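You operate a simulated robot arm through the tools that you are given. There is no shell and no other tool. Be economical: measure what you need, move in short steps, check, and stop when the job is done.

Carry out the task below with a simulated robot arm. There is one attempt and no reset: what you move stays moved.

## Task
Swap the two-dot socket's teal post for the cream post and lock it.
Fine: the old post goes into a free holder on the tray.
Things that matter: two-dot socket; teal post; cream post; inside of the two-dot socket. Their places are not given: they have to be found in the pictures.

Only the result counts: the job must be done as asked and must still hold three seconds after the hand-in. Knocking over, shifting, dropping, spilling or breaking anything else fails it.

## Robot
A 6-joint arm with a two-finger parallel gripper, fixed in place. Base frame: the origin is at the foot of the arm, x ahead of it, y to its left, z up. Lengths are in mm, angles in degrees, forces in N, time in s.
With the tool pointing down near the work surface it reaches from about 260 to 680 mm from the base axis. Its first joint turns from -66.0 to 66.0 degrees. Payload 2.9 kg.
Tool frame: the origin (TCP) lies between the finger pads and is the grasp point; the fingertips stand 30 mm ahead of it; z points along the fingers, y is the line along which they close. Largest opening 110 mm; finger width 20, thickness 10; the body of the gripper, 48 by 112 mm, starts 55 mm behind the TCP.
Orientation is told as [roll, pitch, yaw] about the base's x, y, z axes, in that order, counted from this pose: with the fingers straight down and closing along the base's y, the tool's x points along the base's -x, its y along +y and its z along -z.

## Interface
- The arm moves only by the tool arm_command. Its argument "moves" is a list of rows, each a list of 7 numbers: the shift along the tool's x, y, z in mm, then the turn, a rotation vector about the tool's x, y, z in degrees, then the gripper command, from -1 (shut) to 1 (fully open), values between in proportion. In form: [[tx, ty, tz, ax, ay, az, claw], ...]. A call has 1 to 20 rows; each row is the pose to reach, as a shift and turn from the pose commanded when the call began, along the tool's axes at that moment. A row lasts 0.2 s, in which the tool goes at most 50 mm and 8.6 degrees; a call with a longer step from one row to the next is refused whole, and so is a gripper value outside its range. A pose out of reach is approached as far as the arm can. The call stops where the force on the tool passes 40 N (or 10 N more than at its start, if that is more) or the arm is blocked; 0.2 s more then pass. Each finger travels about 108 mm/s and halts on what it meets, pressing with about 30 N; the grip force reading is that of the motor and also rises with nothing between the fingers. The clock runs only during rows and for 0.2 s after the last one: add rows that repeat a pose to give the fingers time. It gives the time, the measured TCP pose, the force on the tool (base axes), the opening and the grip force at its end, in the units of the frame above (readings bear some noise), and new pictures: "views" is both (left out), scene, wrist or none.
- Cameras (640 x 400 px; columns grow to the right, rows downward): "scene" is fixed at [88.4, 435.7, 1405]; the picture's right is [-0.68, -0.74, 0.00], its down [-0.26, 0.24, -0.93] and it looks along [0.69, -0.63, -0.36] (base axes); focal length 214 px, centre (320, 200). "wrist" rides on the gripper at [-36, 0, -57] in the tool frame; the picture's right is [0.00, -1.00, 0.00], its down [0.97, 0.00, -0.24] and it looks along [0.24, 0.00, 0.97] (tool axes); focal length 218 px, centre (320, 200).
- measure_at(camera, pixels): for up to 12 pixels [column, row] of the newest picture of that camera ("zoom" is the newest enlarged one), the place [x, y, z] in the base frame of the surface seen there, good to about 2 mm. The clock stands still meanwhile.
- zoom(camera, box): a new picture of the part [left, top, right, bottom] of that camera's present view, enlarged. The clock stands still meanwhile.
- close_job(): hands the job in; it is judged then, once.

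Keep the steps short. Do not move on a guess: measure, check each grasp and each placing, and mend mistakes. In all there are 80 turns and 120 pictures (those below and enlarged ones count). Leave the gripper open and the arm clear of the work at the hand-in unless told otherwise, and finish with a single line.

The tools are called after "Call:" as a command line: name --pt "numbers of a row" for each row, then --argument value for the rest, lists and objects as JSON in quotes. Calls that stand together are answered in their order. arm_command: Moves the arm, as the interface text tells. Its arguments: {"type":"object","properties":{"moves":{"type":"array","items":{"type":"array","items":{"type":"number"}}},"views":{"type":"string","enum":["both","scene","wrist","none"]}},"required":["moves"]} The other tools are called the same way: measure_at (camera, pixels) gives the place of the surface under pixels of a picture; zoom (camera, box) takes an enlarged picture of a part of a camera's view; close_job () hands the job in.

At the start:

```text
time_s: 0.0
eef_pos: [243.5, 202.9, 1329.0]
tool_rot: [0.0, -0.1, 0.0]
wrist_force: [0.1, -0.1, 0.3]
width: 110.2
grip_force: 0.0
```

scene: 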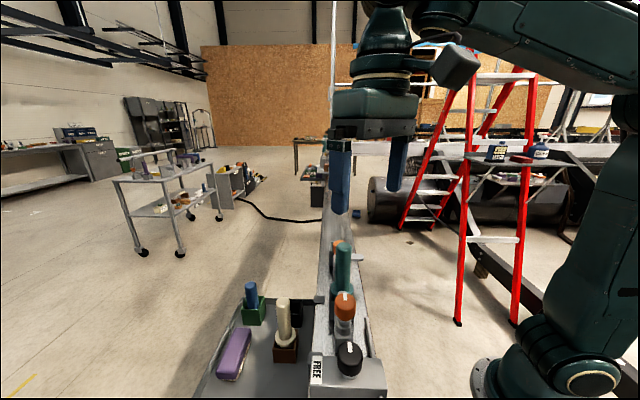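
wrist: 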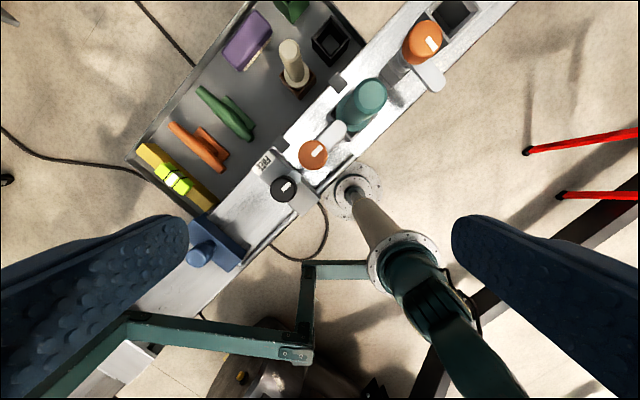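

I see a tray with a cream post and a beam with a teal post and orange and black knobs. I'll enlarge both views.

Call:
zoom --camera "wrist" --box '[220, 0, 480, 220]'

Call:
zoom --camera "scene" --box '[190, 230, 400, 400]'

```text
1.82 times, centred on (350, 110) of wrist
```

zoom: 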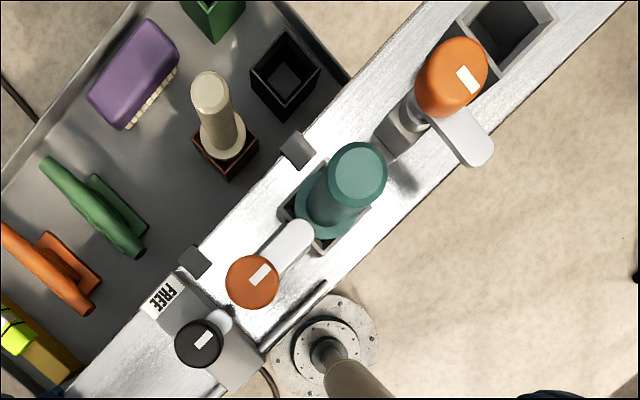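

```text
2.35 times, centred on (295, 315) of scene
```

zoom: 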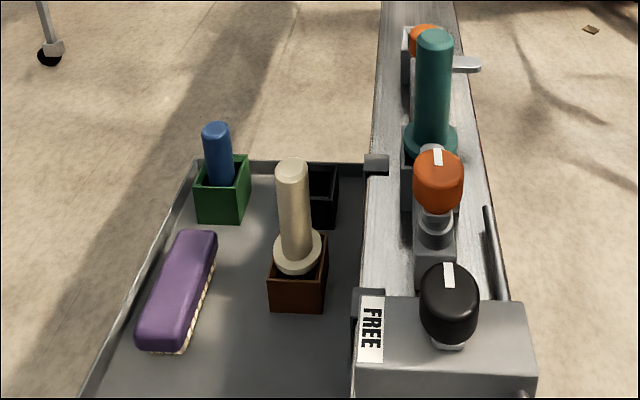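

Next I'll measure the key items in the wrist view.

Call:
measure_at --camera "wrist" --pixels '[[370, 95], [313, 155], [335, 133], [283, 189], [424, 38], [430, 75], [455, 14], [290, 48], [330, 40], [264, 161], [300, 85], [380, 130]]'

Call:
zoom --camera "wrist" --box '[220, 100, 360, 230]'

Call:
zoom --camera "wrist" --box '[360, 0, 500, 100]'

```text
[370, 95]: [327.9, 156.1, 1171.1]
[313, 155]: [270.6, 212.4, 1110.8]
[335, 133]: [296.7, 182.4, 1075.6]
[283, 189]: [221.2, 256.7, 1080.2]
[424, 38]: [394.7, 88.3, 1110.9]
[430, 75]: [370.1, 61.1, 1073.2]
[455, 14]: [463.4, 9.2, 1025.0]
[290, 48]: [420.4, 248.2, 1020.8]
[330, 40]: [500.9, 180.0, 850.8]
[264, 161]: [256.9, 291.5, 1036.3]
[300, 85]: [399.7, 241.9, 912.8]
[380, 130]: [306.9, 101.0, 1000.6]
```

```text
3.08 times, centred on (290, 165) of wrist
```

zoom: 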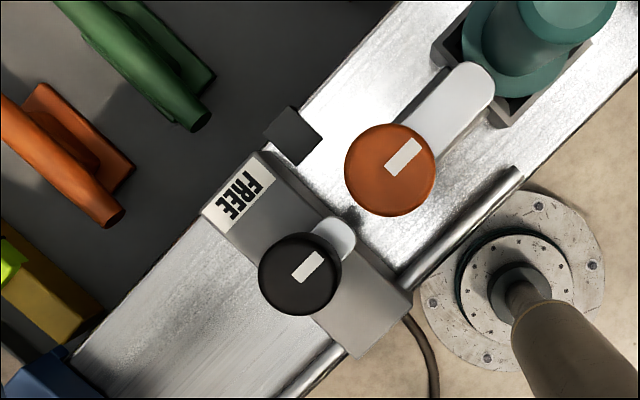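

```text
4.00 times, centred on (430, 50) of wrist
```

zoom: 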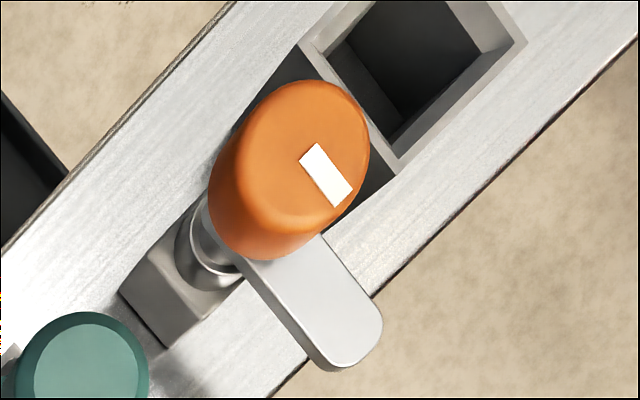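

The sockets need dots identified. I'll zoom closer in the scene view first.

Call:
zoom --camera "scene" --box '[300, 230, 400, 330]'

Call:
zoom --camera "scene" --box '[290, 300, 400, 400]'

```text
4.00 times, centred on (350, 280) of scene
```

zoom: 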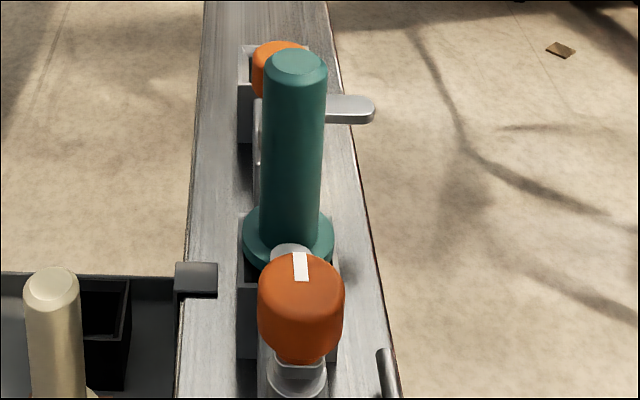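

```text
4.00 times, centred on (345, 350) of scene
```

zoom: 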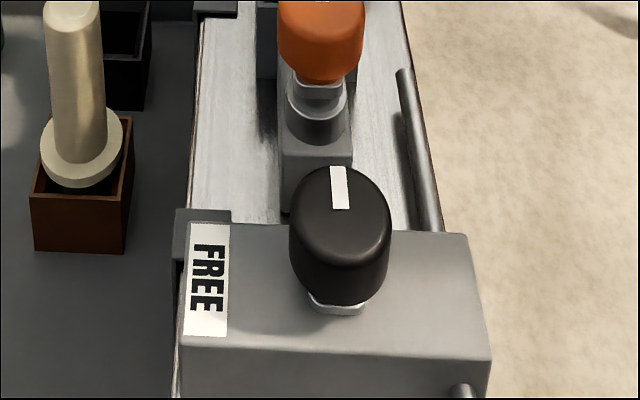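

No dots are visible from this side. I'll move the arm toward the robot side of the rail, high up and tilted, to see the sockets' other faces.

Call:
arm_command --pt "0 -24 0 -4 -6.5 0 1" --pt "0 -48 0 -8 -13 0 1" --pt "0 -72 0 -12 -19.5 0 1" --pt "0 -96 0 -16 -26 0 1" --pt "0 -120 0 -20 -32.5 0 1" --pt "0 -143 0 -24 -39 0 1"

```text
time_s: 1.4
eef_pos: [243.0, 62.4, 1330.4]
tool_rot: [28.5, -37.7, -9.2]
wrist_force: [0.8, -3.1, 0.0]
width: 110.0
grip_force: 0.0
```

scene: 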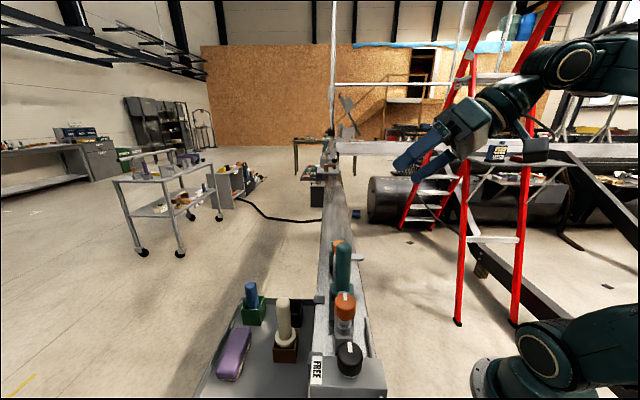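
wrist: 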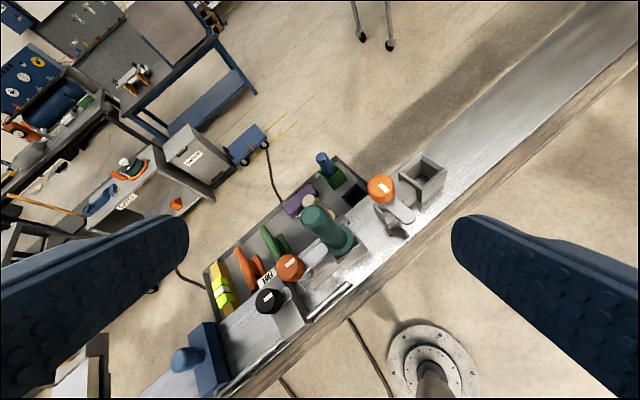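

Call:
zoom --camera "wrist" --box '[280, 150, 460, 270]'

Call:
zoom --camera "wrist" --box '[200, 220, 380, 350]'

```text
3.33 times, centred on (370, 210) of wrist
```

zoom: 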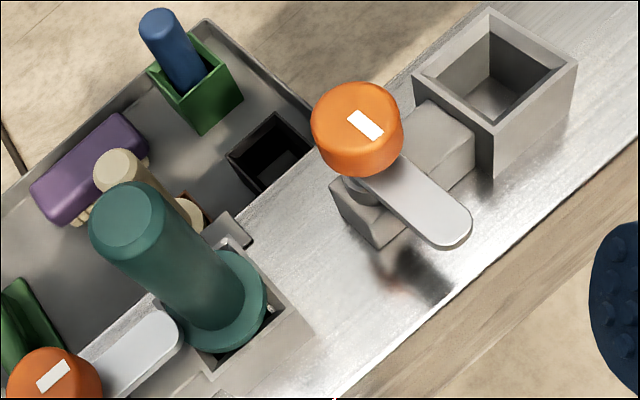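

```text
3.08 times, centred on (290, 285) of wrist
```

zoom: 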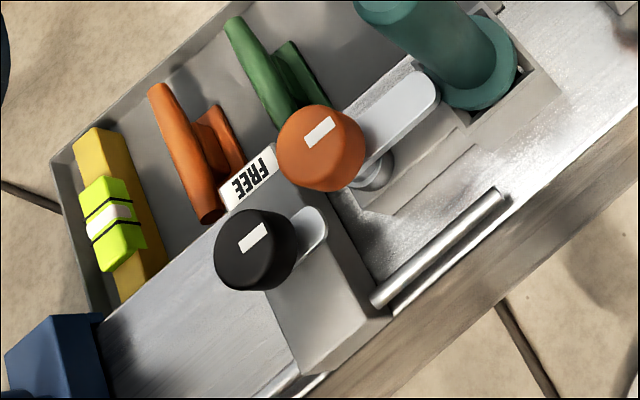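

Call:
zoom --camera "wrist" --box '[390, 145, 460, 215]'

Call:
zoom --camera "wrist" --box '[310, 220, 380, 280]'

```text
5.71 times, centred on (425, 180) of wrist
```

zoom: 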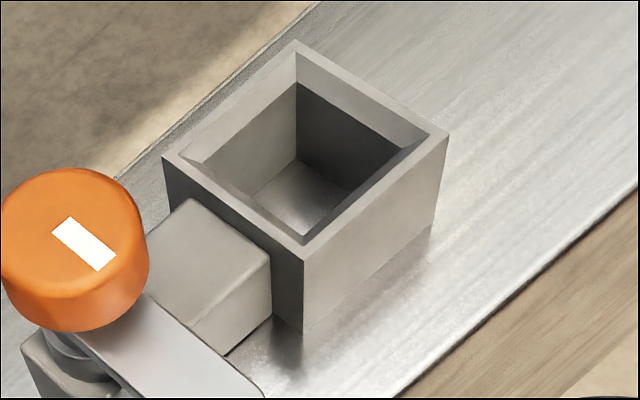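

```text
6.67 times, centred on (345, 250) of wrist
```

zoom: 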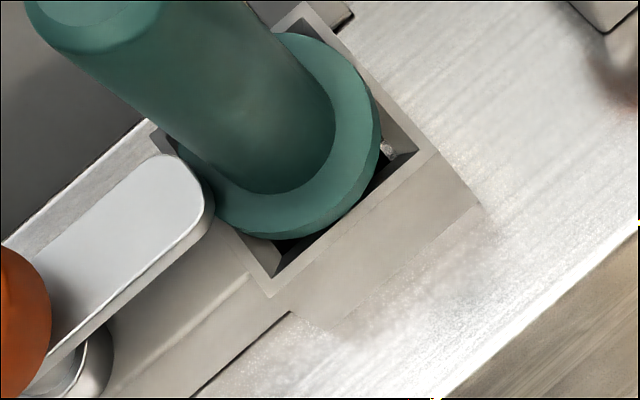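

No dots on the visible faces, but the teal post is only in one socket. I'll measure the geometry from this view.

Call:
measure_at --camera "wrist" --pixels '[[313, 215], [345, 238], [290, 267], [313, 253], [269, 301], [354, 191], [330, 255], [349, 264], [370, 240], [395, 230], [307, 201], [357, 240]]'

Call:
measure_at --camera "scene" --pixels '[[283, 300], [284, 335], [290, 361], [305, 303], [251, 285], [342, 250], [345, 305], [349, 350], [300, 345], [275, 345], [235, 350], [310, 312]]'

```text
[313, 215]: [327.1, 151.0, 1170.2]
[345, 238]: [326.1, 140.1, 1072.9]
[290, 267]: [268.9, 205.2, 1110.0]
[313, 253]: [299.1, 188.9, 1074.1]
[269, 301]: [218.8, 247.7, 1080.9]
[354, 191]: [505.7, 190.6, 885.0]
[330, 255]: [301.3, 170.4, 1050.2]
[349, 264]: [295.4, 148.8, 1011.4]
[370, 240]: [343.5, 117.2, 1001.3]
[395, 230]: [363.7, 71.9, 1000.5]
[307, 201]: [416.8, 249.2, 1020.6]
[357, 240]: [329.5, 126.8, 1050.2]
```

```text
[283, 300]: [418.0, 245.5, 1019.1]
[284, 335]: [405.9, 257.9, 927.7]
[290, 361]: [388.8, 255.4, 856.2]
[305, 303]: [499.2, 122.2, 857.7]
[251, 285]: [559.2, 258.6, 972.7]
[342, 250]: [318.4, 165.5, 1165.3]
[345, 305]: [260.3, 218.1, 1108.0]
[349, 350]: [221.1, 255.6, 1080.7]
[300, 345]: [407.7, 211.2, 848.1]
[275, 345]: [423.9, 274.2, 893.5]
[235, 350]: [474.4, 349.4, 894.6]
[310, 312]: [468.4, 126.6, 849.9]
```

Straighten the tool again.

Call:
arm_command --pt "0 0 0 4 6.5 0 1" --pt "0 0 0 8 13 0 1" --pt "0 0 0 12 19.5 0 1" --pt "0 0 0 16 26 0 1" --pt "0 0 0 20 32.5 0 1" --pt "0 0 0 24 39 0 1" --views "none"

```text
time_s: 2.8
eef_pos: [270.5, 56.5, 1316.6]
tool_rot: [-0.8, -9.8, -0.1]
wrist_force: [-0.2, 0.4, -0.2]
width: 110.1
grip_force: 0.0
out of reach, approached as far as the arm can: row 4, 5, 6
```

Now move above the tray and rail with the yaw aligned to the rail (−45°).

Call:
arm_command --pt "-33 13 5 0 0 7.5 1" --pt "-66 26 10 0 0 15 1" --pt "-99 39 15 0 0 22.5 1" --pt "-132 52 20 0 0 30 1" --pt "-165 65 25 0 0 37.5 1" --pt "-197 80 29 0 0 45 1" --pt "-197 80 29 0 0 45 1" --views "wrist"

```text
time_s: 4.4
eef_pos: [471.2, 133.7, 1316.4]
tool_rot: [6.5, -7.6, -46.0]
wrist_force: [-0.3, 0.2, -0.8]
width: 109.9
grip_force: 0.0
```

wrist: 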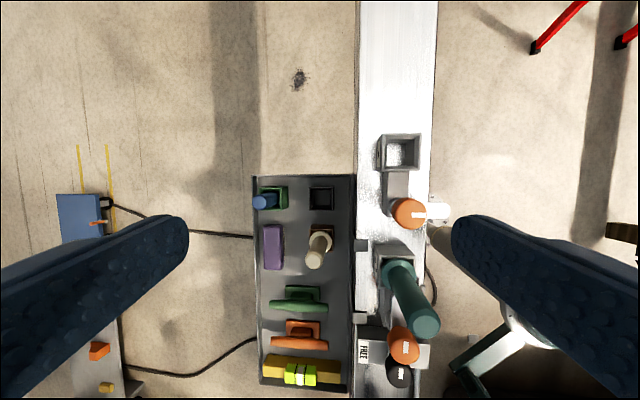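

A residual tilt of about 10° remains; I'll correct it.

Call:
arm_command --pt "0 0 0 3.2 3.8 -0.5 1" --pt "0 0 0 6.4 7.6 -0.6 1" --pt "0 0 0 6.4 7.6 -0.6 1" --views "wrist"

```text
time_s: 5.2
eef_pos: [468.2, 133.5, 1317.7]
tool_rot: [0.1, -0.1, -44.9]
wrist_force: [-0.3, -0.2, 0.0]
width: 109.7
grip_force: 0.0
```

wrist: 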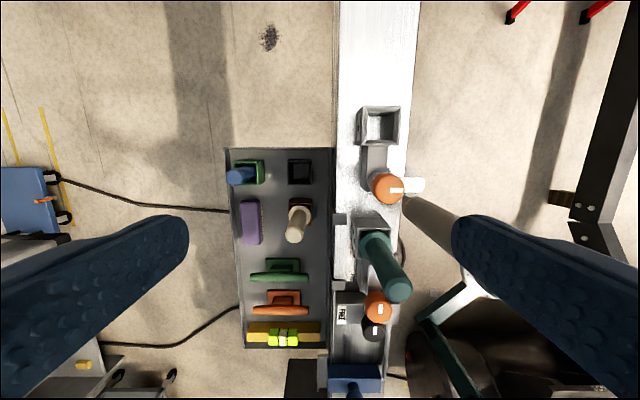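

Call:
zoom --camera "wrist" --box '[330, 90, 430, 260]'

Call:
zoom --camera "wrist" --box '[220, 140, 340, 260]'

Call:
measure_at --camera "wrist" --pixels '[[289, 160], [312, 160], [289, 184], [312, 184], [300, 170], [290, 235], [300, 212], [395, 289], [310, 203], [283, 200], [312, 240], [270, 240]]'

```text
2.35 times, centred on (380, 175) of wrist
```

zoom: 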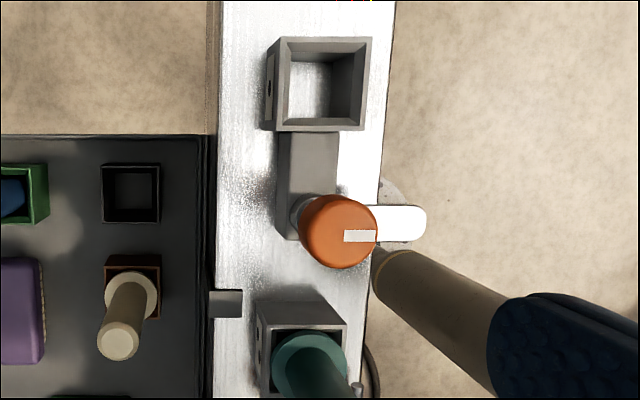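

```text
3.33 times, centred on (280, 200) of wrist
```

zoom: 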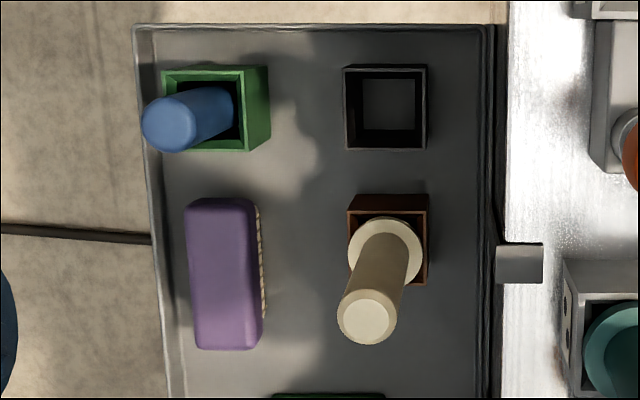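

```text
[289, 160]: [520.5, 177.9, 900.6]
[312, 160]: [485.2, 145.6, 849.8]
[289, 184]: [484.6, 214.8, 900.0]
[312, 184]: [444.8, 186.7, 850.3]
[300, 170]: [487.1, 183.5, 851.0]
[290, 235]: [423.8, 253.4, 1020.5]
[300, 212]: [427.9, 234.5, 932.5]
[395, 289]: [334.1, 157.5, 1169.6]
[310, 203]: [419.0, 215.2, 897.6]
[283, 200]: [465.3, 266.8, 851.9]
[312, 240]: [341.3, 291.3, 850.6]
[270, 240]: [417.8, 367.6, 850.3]
```

Call:
zoom --camera "wrist" --box '[345, 205, 385, 265]'

Call:
zoom --camera "wrist" --box '[345, 95, 405, 155]'

Call:
measure_at --camera "wrist" --pixels '[[289, 228], [302, 228], [296, 236], [296, 221], [287, 203], [310, 201], [301, 203], [299, 207], [389, 289], [410, 289], [399, 278], [399, 300]]'

```text
6.67 times, centred on (365, 235) of wrist
```

zoom: 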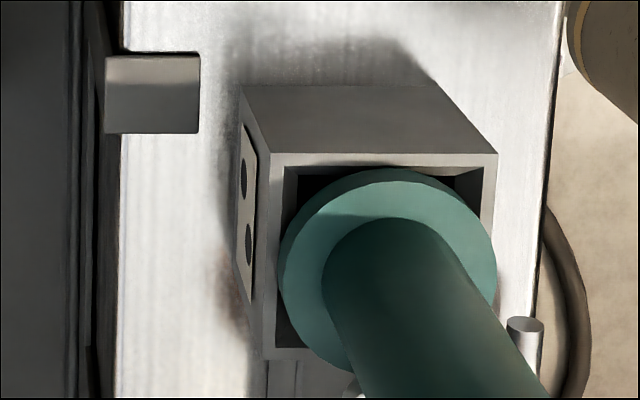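

```text
6.67 times, centred on (375, 125) of wrist
```

zoom: 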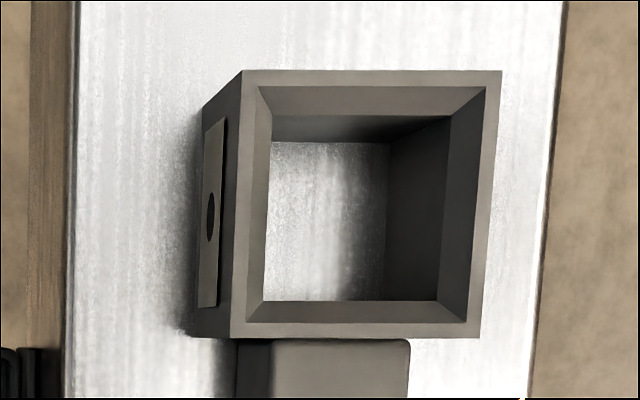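

```text
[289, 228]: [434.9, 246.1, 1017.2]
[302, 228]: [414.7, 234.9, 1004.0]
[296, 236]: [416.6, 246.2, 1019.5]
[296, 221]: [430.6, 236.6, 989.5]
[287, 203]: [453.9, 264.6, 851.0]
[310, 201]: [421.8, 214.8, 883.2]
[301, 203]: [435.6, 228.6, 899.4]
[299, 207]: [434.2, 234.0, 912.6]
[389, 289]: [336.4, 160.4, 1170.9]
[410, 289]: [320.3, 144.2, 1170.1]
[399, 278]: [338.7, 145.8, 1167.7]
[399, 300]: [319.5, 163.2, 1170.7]
```

Confirmed: the two-dot socket holds the teal post. Next I move above the orange knob of that socket (≈ [267, 211]), turning so the fingers close along the rail and the camera looks from the tray side.

Call:
arm_command --pt "17 -7 7 0 0 -7.5 1" --pt "33 -15 15 0 0 -15 1" --pt "50 -22 22 0 0 -22.5 1" --pt "66 -29 29 0 0 -30 1" --pt "83 -36 36 0 0 -37.5 1" --pt "99 -44 44 0 0 -45 1" --pt "116 -51 51 0 0 -52.5 0.8" --pt "132 -58 58 0 0 -60 0.6" --pt "149 -65 66 0 0 -67.5 0.4" --pt "165 -73 73 0 0 -75 0.3" --pt "182 -80 80 0 0 -82.5 0.2" --pt "198 -87 88 0 0 -90 0.2" --pt "198 -87 88 0 0 -90 0.2" --views "both"

```text
time_s: 8.0
eef_pos: [267.2, 212.3, 1232.1]
tool_rot: [0.1, -0.1, 45.3]
wrist_force: [0.6, 0.2, -0.6]
width: 66.1
grip_force: 0.1
```

scene: 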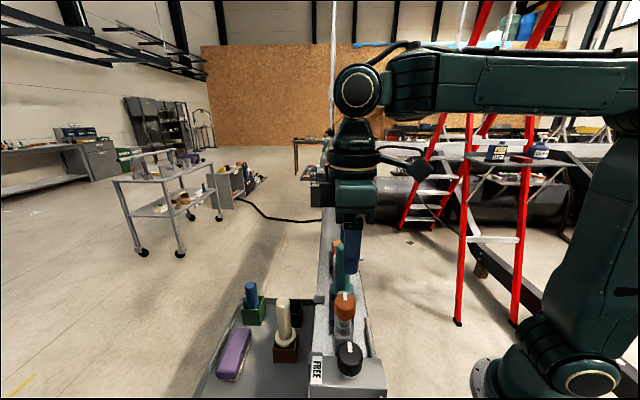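
wrist: 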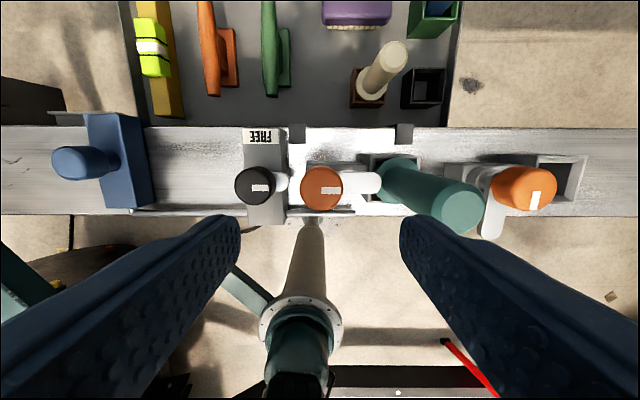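

Call:
zoom --camera "wrist" --box '[225, 115, 485, 245]'

Call:
measure_at --camera "wrist" --pixels '[[304, 187], [339, 187], [321, 170], [321, 205], [375, 183], [360, 175], [375, 195], [239, 185], [269, 185], [256, 172], [256, 200], [281, 182]]'

```text
2.46 times, centred on (355, 180) of wrist
```

zoom: 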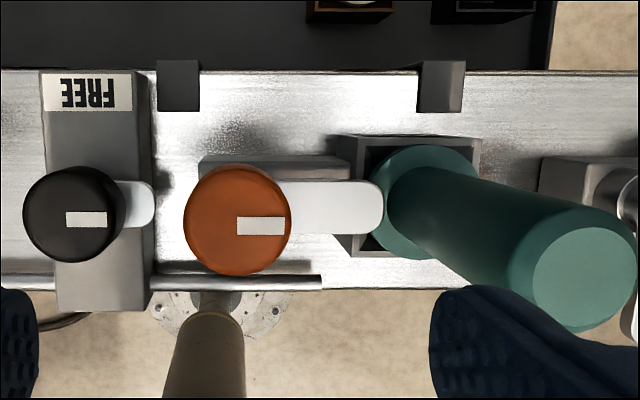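

```text
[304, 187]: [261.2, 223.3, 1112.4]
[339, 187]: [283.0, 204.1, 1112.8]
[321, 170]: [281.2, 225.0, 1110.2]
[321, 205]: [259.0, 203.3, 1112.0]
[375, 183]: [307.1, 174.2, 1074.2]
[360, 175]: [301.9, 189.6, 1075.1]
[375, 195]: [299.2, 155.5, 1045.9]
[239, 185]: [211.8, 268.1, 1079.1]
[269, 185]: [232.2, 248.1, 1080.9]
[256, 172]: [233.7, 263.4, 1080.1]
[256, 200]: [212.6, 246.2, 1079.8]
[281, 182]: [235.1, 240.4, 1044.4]
```

Knob centre is about [271, 214], top 1112. I'll descend with the half-open fingers to a TCP z of about 1112.

Call:
arm_command --pt "-3.9 -1.5 25 0 0 0 0.2" --pt "-3.9 -1.5 50 0 0 0 0.2" --pt "-3.9 -1.5 75 0 0 0 0.2" --pt "-3.9 -1.5 100 0 0 0 0.2" --pt "-3.9 -1.5 120 0 0 0 0.2" --pt "-3.9 -1.5 120 0 0 0 0.2" --views "both"

```text
time_s: 9.4
eef_pos: [269.5, 215.3, 1112.7]
tool_rot: [-0.1, 0.0, 45.1]
wrist_force: [0.6, 1.3, 0.2]
width: 66.2
grip_force: 0.0
```

scene: 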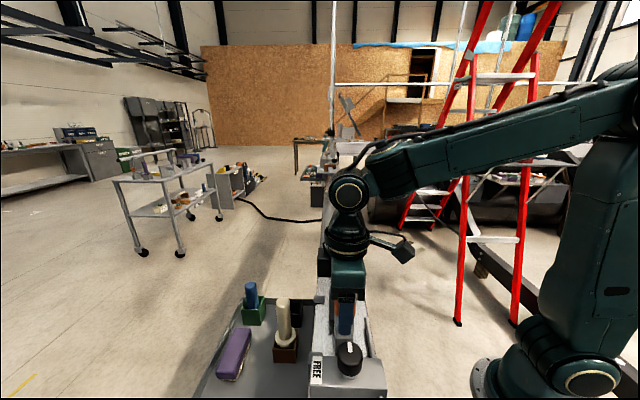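
wrist: 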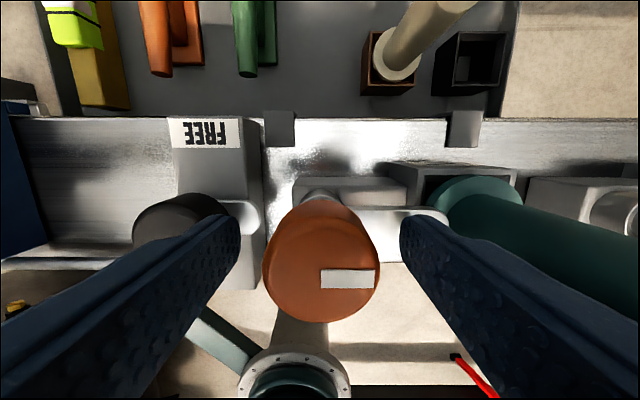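

The knob is centred between the fingers. Closing.

Call:
arm_command --pt "0 0 0 0 0 0 -0.5" --pt "0 0 0 0 0 0 -1" --pt "0 0 0 0 0 0 -1" --views "wrist"

```text
time_s: 10.2
eef_pos: [272.6, 214.6, 1111.2]
tool_rot: [-0.1, 0.1, 45.1]
wrist_force: [2.2, -2.8, -6.2]
width: 38.1
grip_force: 44.8
```

wrist: 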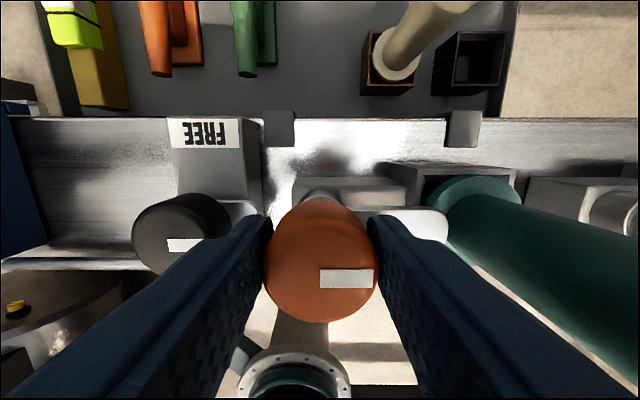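

Gripped at 38 mm. I'll try turning it clockwise from above by 15° and see how it responds.

Call:
arm_command --pt "0 0 0 0 0 5 -1" --pt "0 0 0 0 0 10 -1" --pt "0 0 0 0 0 15 -1" --views "wrist"

```text
time_s: 11.0
eef_pos: [271.2, 213.1, 1112.3]
tool_rot: [0.0, 0.0, 29.7]
wrist_force: [13.8, -18.2, 1.5]
width: 37.9
grip_force: 45.3
```

wrist: 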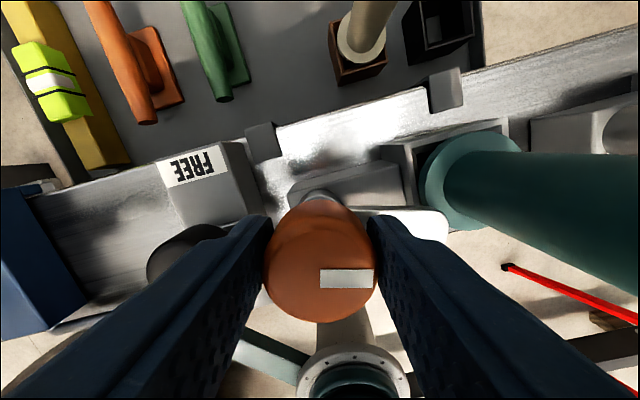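

It turns with the grip; side force about 23 N suggests a slight off-centre. I'll shift 1.5 mm toward the force and go on 30°.

Call:
arm_command --pt "-0.3 -1.5 0 0 0 0 -1" --pt "-0.3 -1.5 0 0 0 6 -1" --pt "-0.3 -1.5 0 0 0 12 -1" --pt "-0.3 -1.5 0 0 0 18 -1" --pt "-0.3 -1.5 0 0 0 24 -1" --pt "-0.3 -1.5 0 0 0 30 -1" --views "wrist"

```text
time_s: 12.4
eef_pos: [271.3, 210.8, 1111.3]
tool_rot: [-0.1, 0.1, -0.1]
wrist_force: [-10.3, -30.3, 18.8]
width: 37.7
grip_force: 45.5
```

wrist: 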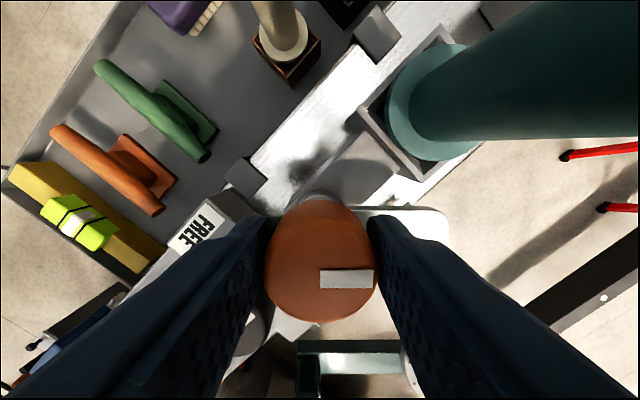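

Side force grew to about 32 N. I'll test with a small shift back (+2 mm in y), no turn.

Call:
arm_command --pt "0 2 0 0 0 0 -1" --pt "0 2 0 0 0 0 -1" --views "none"

```text
time_s: 12.8
eef_pos: [270.4, 213.0, 1110.8]
tool_rot: [-0.3, 0.3, -0.5]
wrist_force: [-3.9, -12.4, 7.4]
width: 37.7
grip_force: 45.1
stopped in row 1: the force on the tool passed its limit (the readings are from after the stop); the commanded pose is now the measured one
```

The force is on the tool, so relieve by going −1.5 mm in y, and turn a little further.

Call:
arm_command --pt "0 -1.5 0 0 0 0 -1" --pt "0 -1.5 0 0 0 0 -1" --views "none"

Call:
arm_command --pt "0 0 0 0 0 5 -1" --pt "0 0 0 0 0 10 -1" --pt "0 0 0 0 0 15 -1" --views "wrist"

```text
time_s: 13.4
eef_pos: [272.2, 212.4, 1112.4]
tool_rot: [-0.2, 0.4, -0.2]
wrist_force: [-6.4, 0.3, -3.2]
width: 37.5
grip_force: 45.5
```

```text
time_s: 14.2
eef_pos: [271.9, 211.7, 1112.6]
tool_rot: [-0.4, 0.3, -15.4]
wrist_force: [-11.4, -1.7, -1.0]
width: 37.5
grip_force: 44.9
```

wrist: 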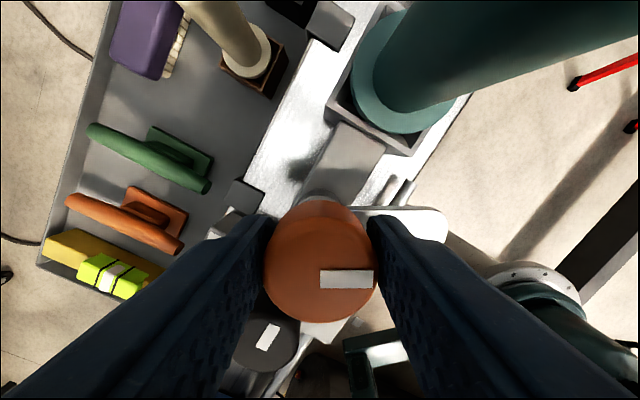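

Turning well with low force. Continue 30° to the perpendicular position.

Call:
arm_command --pt "1 -0.3 0 0 0 5 -1" --pt "1 -0.3 0 0 0 10 -1" --pt "1 -0.3 0 0 0 15 -1" --pt "1 -0.3 0 0 0 20 -1" --pt "1 -0.3 0 0 0 25 -1" --pt "1 -0.3 0 0 0 30 -1" --views "wrist"

```text
time_s: 15.6
eef_pos: [270.2, 209.7, 1112.0]
tool_rot: [-0.6, 0.0, -45.3]
wrist_force: [-11.3, -29.8, 0.9]
width: 37.7
grip_force: 45.0
```

wrist: 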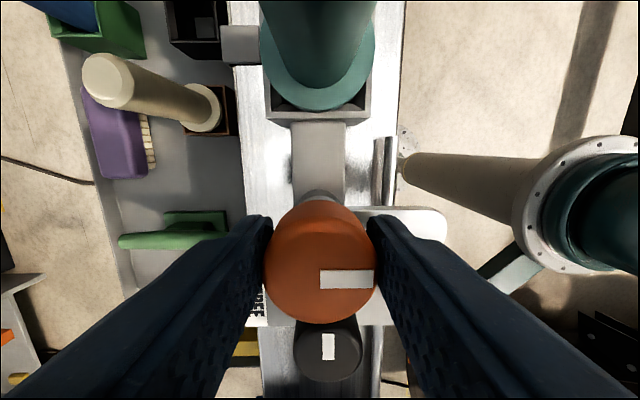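

The lever is now perpendicular to the rail, clear of the flange. Open and rise.

Call:
arm_command --pt "0 0 0 0 0 0 0.2" --pt "0 0 0 0 0 0 0.2" --pt "0 0 -40 0 0 0 0.2" --pt "0 0 -80 0 0 0 0.2" --pt "0 0 -120 0 0 0 0.2" --pt "0 0 -150 0 0 0 0.2" --views "both"

```text
time_s: 17.0
eef_pos: [272.5, 211.9, 1261.4]
tool_rot: [-0.4, 0.0, -45.3]
wrist_force: [0.1, 1.2, 0.3]
width: 65.9
grip_force: 0.1
```

scene: 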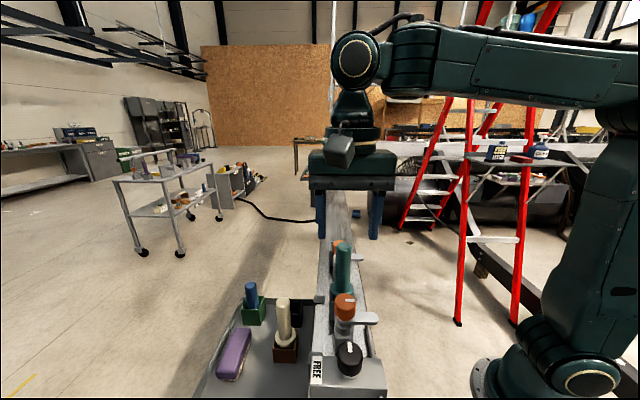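
wrist: 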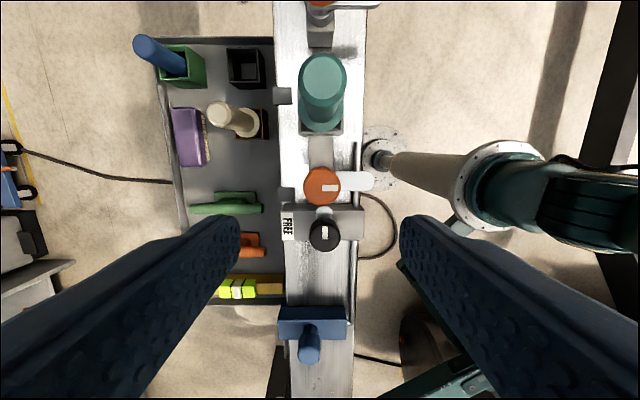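

Lever stays open. I'll measure the teal post's top and the socket edges from here.

Call:
measure_at --camera "wrist" --pixels '[[302, 76], [343, 76], [322, 58], [322, 95], [322, 76], [301, 128], [340, 134], [322, 122], [345, 118], [375, 181], [322, 173], [322, 200]]'

Call:
zoom --camera "wrist" --box '[260, 30, 400, 270]'

```text
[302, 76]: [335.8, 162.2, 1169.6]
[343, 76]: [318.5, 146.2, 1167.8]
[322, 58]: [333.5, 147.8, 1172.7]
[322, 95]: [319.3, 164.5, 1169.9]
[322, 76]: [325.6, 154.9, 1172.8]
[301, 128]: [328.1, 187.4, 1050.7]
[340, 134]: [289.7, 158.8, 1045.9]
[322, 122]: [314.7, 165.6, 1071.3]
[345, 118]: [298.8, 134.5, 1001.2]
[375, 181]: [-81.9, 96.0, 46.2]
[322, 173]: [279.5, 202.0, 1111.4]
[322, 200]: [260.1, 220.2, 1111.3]
```

```text
1.67 times, centred on (330, 150) of wrist
```

zoom: 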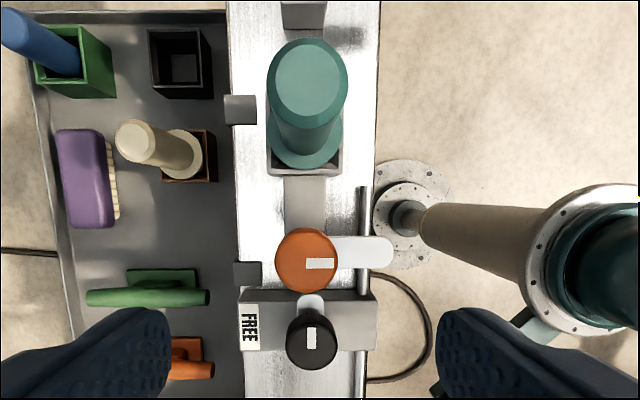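

Teal post top centre ≈ [327.5, 154.5], z 1171. I'll move above it and then down to TCP z ≈ 1130.

Call:
arm_command --pt "-27 -0.6 0 0 0 0 0.2" --pt "-54 -1.2 0 0 0 0 0.2" --pt "-79.5 -1.7 0 0 0 0 0.2" --pt "-79.5 -1.7 20 0 0 0 0.2" --pt "-79.5 -1.7 40 0 0 0 0.2" --pt "-79.5 -1.7 40 0 0 0 0.2" --views "wrist"

```text
time_s: 18.4
eef_pos: [327.5, 154.0, 1221.9]
tool_rot: [-0.4, 0.1, -45.4]
wrist_force: [-0.3, 0.3, 0.7]
width: 66.0
grip_force: 0.2
```

wrist: 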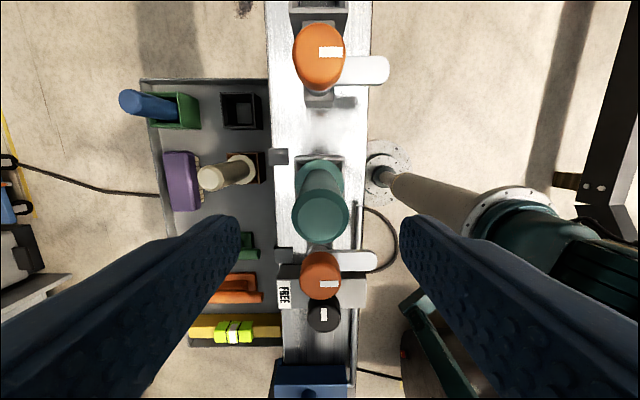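

Centred (column 320). Descend and close.

Call:
arm_command --pt "0 0 25 0 0 0 0.2" --pt "0 0 50 0 0 0 0.2" --pt "0 0 75 0 0 0 0.2" --pt "0 0 92 0 0 0 0.2" --pt "0 0 92 0 0 0 0.2" --pt "0 0 92 0 0 0 -1" --pt "0 0 92 0 0 0 -1" --pt "0 0 92 0 0 0 -1" --views "both"

```text
time_s: 20.2
eef_pos: [325.9, 153.1, 1127.8]
tool_rot: [-0.3, -0.1, -45.3]
wrist_force: [0.4, -0.1, -0.3]
width: 31.4
grip_force: 29.9
```

scene: 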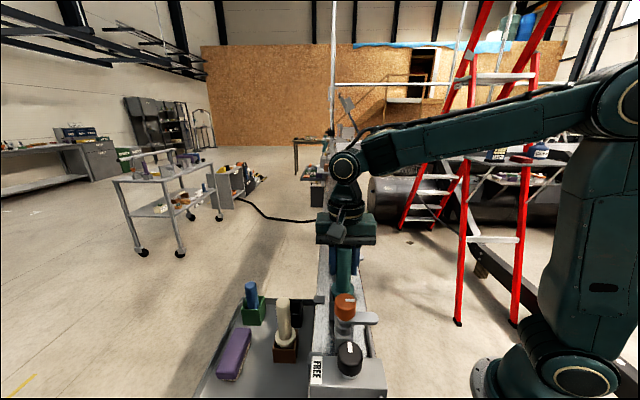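
wrist: 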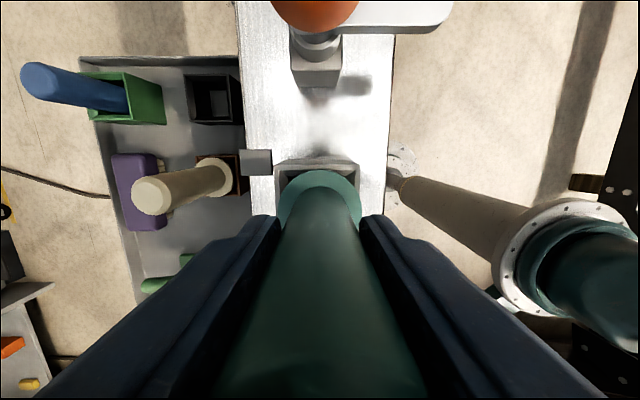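

Gripped at 31.4 mm. Lift slowly 30 mm first.

Call:
arm_command --pt "0 0 -5 0 0 0 -1" --pt "0 0 -10 0 0 0 -1" --pt "0 0 -20 0 0 0 -1" --pt "0 0 -30 0 0 0 -1" --pt "0 0 -30 0 0 0 -1" --views "both"

```text
time_s: 21.4
eef_pos: [325.6, 155.8, 1159.9]
tool_rot: [-0.3, 0.0, -45.2]
wrist_force: [0.1, -0.7, -1.5]
width: 31.2
grip_force: 30.1
```

scene: 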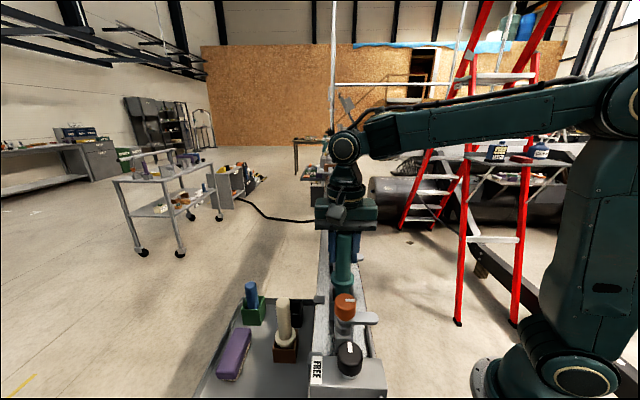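
wrist: 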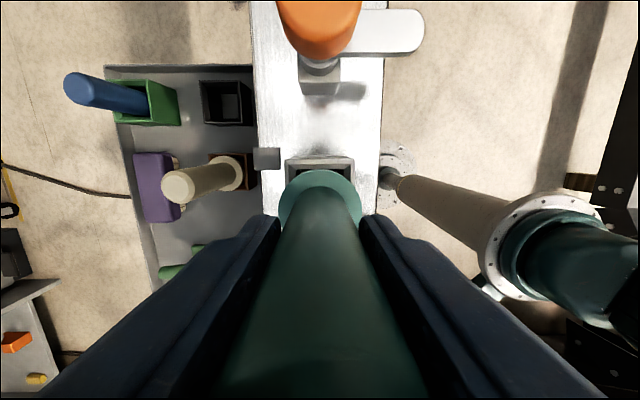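

It came free. Lift to about 1265 and look at the post and the socket.

Call:
arm_command --pt "0 0 -30 0 0 0 -1" --pt "0 0 -60 0 0 0 -1" --pt "0 0 -90 0 0 0 -1" --pt "0 0 -105 0 0 0 -1" --pt "0 0 -105 0 0 0 -1" --views "both"

Call:
zoom --camera "scene" --box '[290, 200, 400, 320]'

Call:
zoom --camera "wrist" --box '[180, 60, 380, 240]'

```text
time_s: 22.6
eef_pos: [325.5, 154.7, 1264.1]
tool_rot: [-0.3, 0.1, -45.3]
wrist_force: [-0.8, -0.2, -1.6]
width: 31.4
grip_force: 30.4
```

scene: 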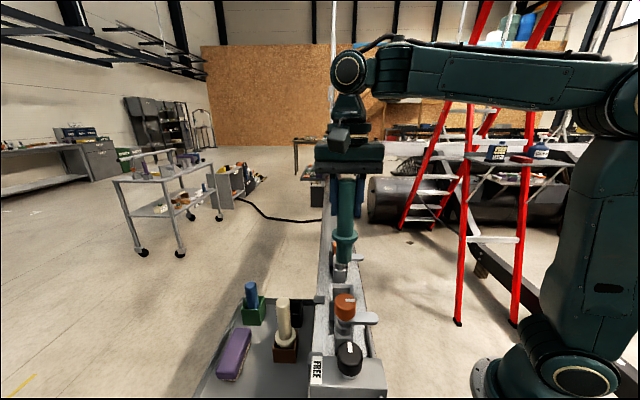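
wrist: 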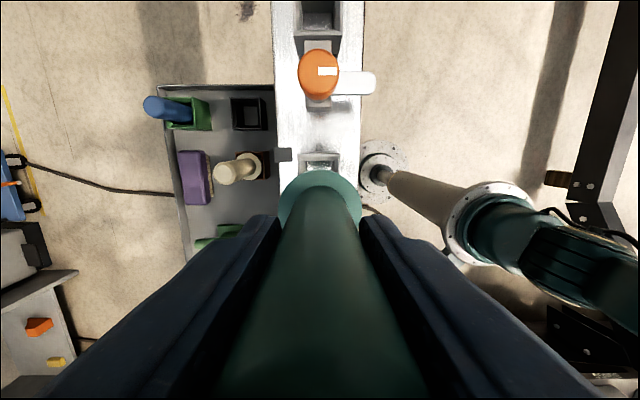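

```text
3.33 times, centred on (345, 260) of scene
```

zoom: 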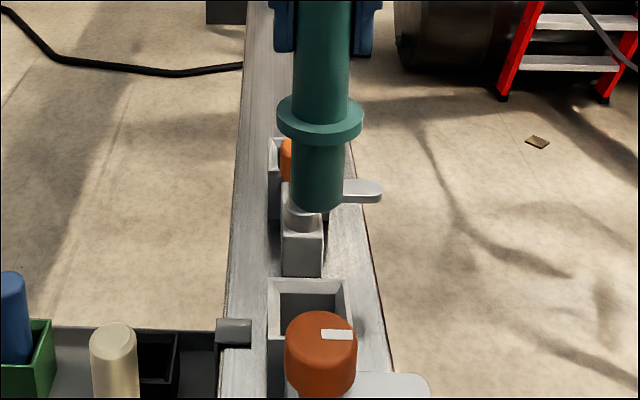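

```text
2.22 times, centred on (280, 150) of wrist
```

zoom: 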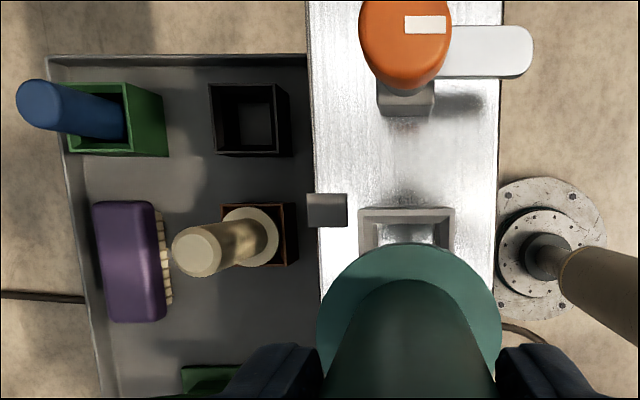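

The post has a round foot about 50 mm under its flange. Measure the free black holder's rim and the post's foot.

Call:
measure_at --camera "zoom" --pixels '[[211, 86], [273, 87], [276, 153], [215, 154], [212, 120], [275, 120], [243, 86], [245, 154], [245, 118], [242, 85], [300, 214], [212, 103]]'

Call:
measure_at --camera "scene" --pixels '[[345, 236], [344, 258], [343, 244], [344, 261], [345, 225]]'

```text
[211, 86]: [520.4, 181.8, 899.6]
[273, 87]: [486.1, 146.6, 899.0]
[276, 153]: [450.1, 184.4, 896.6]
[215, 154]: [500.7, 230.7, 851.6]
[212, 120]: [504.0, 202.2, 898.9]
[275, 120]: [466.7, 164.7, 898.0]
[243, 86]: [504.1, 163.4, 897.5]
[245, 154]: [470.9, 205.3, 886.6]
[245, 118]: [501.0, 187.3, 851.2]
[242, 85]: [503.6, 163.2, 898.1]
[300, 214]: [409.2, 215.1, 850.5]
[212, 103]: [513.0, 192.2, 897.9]
```

```text
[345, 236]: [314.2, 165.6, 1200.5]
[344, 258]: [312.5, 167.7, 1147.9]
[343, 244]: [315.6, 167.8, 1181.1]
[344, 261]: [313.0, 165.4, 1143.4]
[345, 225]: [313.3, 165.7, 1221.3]
```

Holder centre ≈ [485.3, 183.2], rim 899. I'll carry the post above it at the same height.

Call:
arm_command --pt "-18.4 26.7 0 0 0 0 -1" --pt "-36.8 53.4 0 0 0 0 -1" --pt "-55.3 80.2 0 0 0 0 -1" --pt "-73.7 106.9 0 0 0 0 -1" --pt "-92.1 133.6 0 0 0 -0.3 -1" --pt "-92.1 133.6 0 0 0 -0.3 -1" --pt "-92.1 133.6 0 0 0 -0.3 -1" --views "both"

```text
time_s: 24.2
eef_pos: [487.9, 182.2, 1263.9]
tool_rot: [-0.3, -0.1, -45.0]
wrist_force: [-0.5, -0.7, -2.5]
width: 31.4
grip_force: 30.3
```

scene: 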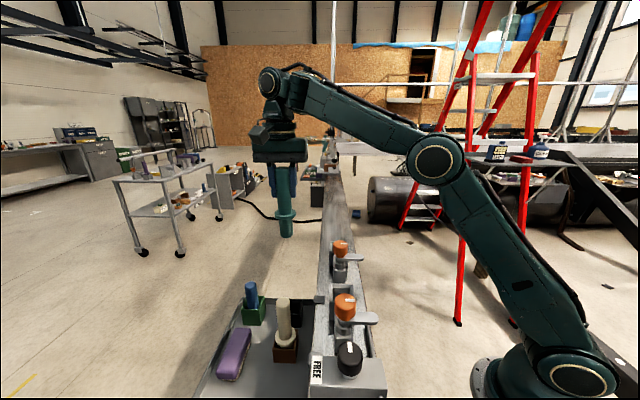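
wrist: 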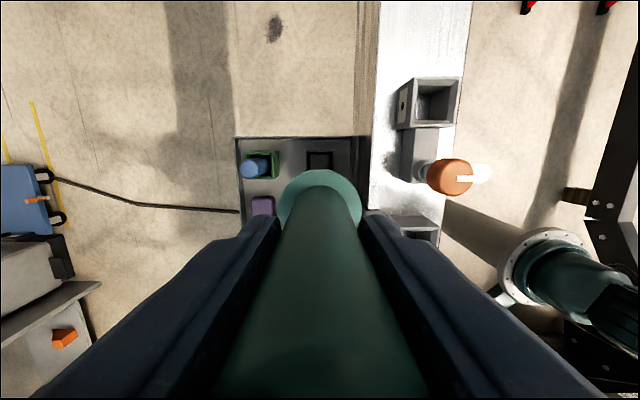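

Descend to TCP ≈ 1050 (foot about 28 mm above the rim) and check.

Call:
arm_command --pt "0 0 40 0 0 0 -1" --pt "0 0 80 0 0 0 -1" --pt "0 0 120 0 0 0 -1" --pt "0 0 160 0 0 0 -1" --pt "0 0 195 0 0 0 -1" --pt "0 0 214 0 0 0 -1" --pt "0 0 214 0 0 0 -1" --views "both"

Call:
zoom --camera "scene" --box '[240, 230, 360, 350]'

```text
time_s: 25.8
eef_pos: [484.3, 181.6, 1049.7]
tool_rot: [-0.3, 0.0, -45.0]
wrist_force: [0.2, 1.0, -1.7]
width: 31.1
grip_force: 30.2
```

scene: 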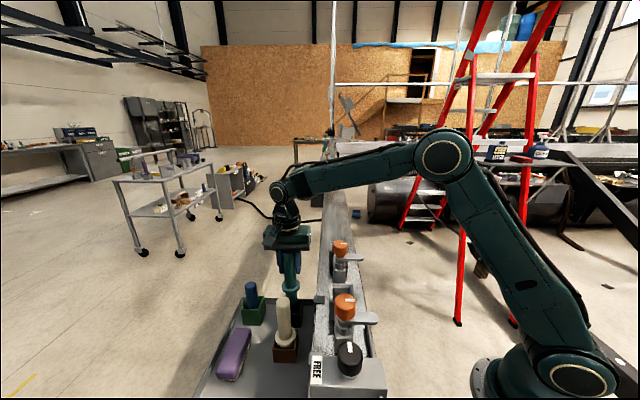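
wrist: 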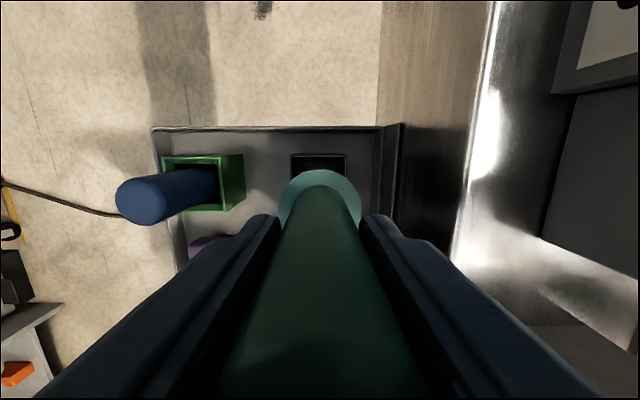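

```text
3.33 times, centred on (300, 290) of scene
```

zoom: 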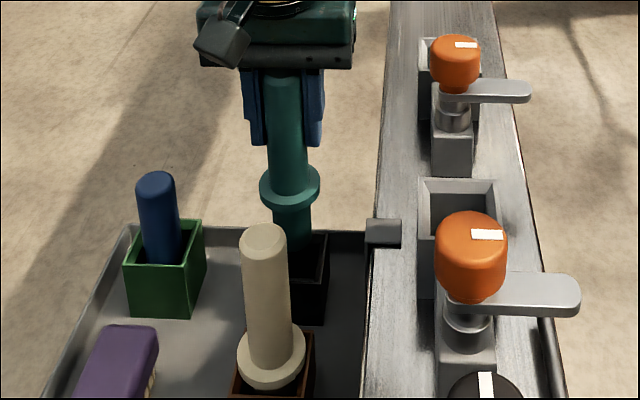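

Aligned laterally (holder centre at column 319). Lower gently into the holder.

Call:
arm_command --pt "0 0 10 0 0 0 -1" --pt "0 0 20 0 0 0 -1" --pt "0 0 30 0 0 0 -1" --pt "0 0 40 0 0 0 -1" --pt "0 0 50 0 0 0 -1" --pt "0 0 60 0 0 0 -1" --pt "0 0 60 0 0 0 -1" --views "both"

Call:
zoom --camera "scene" --box '[240, 230, 360, 350]'

```text
time_s: 27.4
eef_pos: [485.2, 183.5, 990.1]
tool_rot: [-0.2, -0.1, -45.0]
wrist_force: [0.7, 0.4, -1.8]
width: 31.3
grip_force: 30.2
```

scene: 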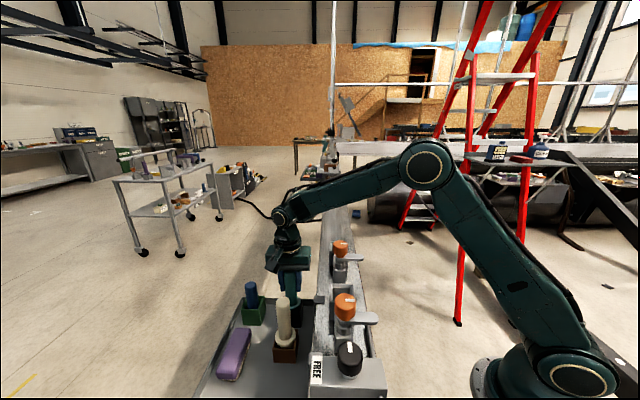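
wrist: 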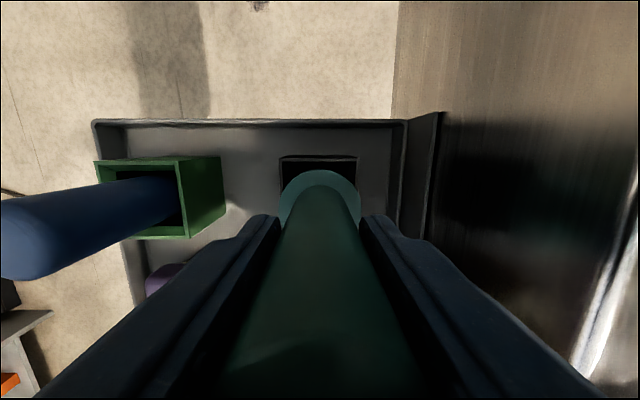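

```text
3.33 times, centred on (300, 290) of scene
```

zoom: 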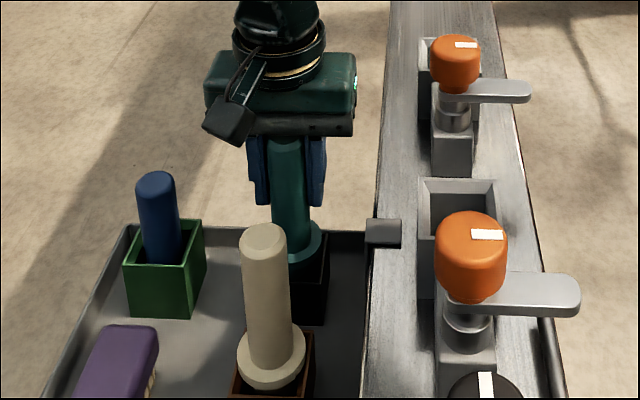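

Going in freely. Lower the last ~12 mm in small steps until contact.

Call:
arm_command --pt "0 0 3 0 0 0 -1" --pt "0 0 6 0 0 0 -1" --pt "0 0 9 0 0 0 -1" --pt "0 0 11 0 0 0 -1" --pt "0 0 12.5 0 0 0 -1" --pt "0 0 12.5 0 0 0 -1" --views "none"

```text
time_s: 28.8
eef_pos: [486.6, 182.5, 978.6]
tool_rot: [-0.2, -0.1, -45.1]
wrist_force: [-6.7, -4.6, 27.0]
width: 31.5
grip_force: 30.2
```

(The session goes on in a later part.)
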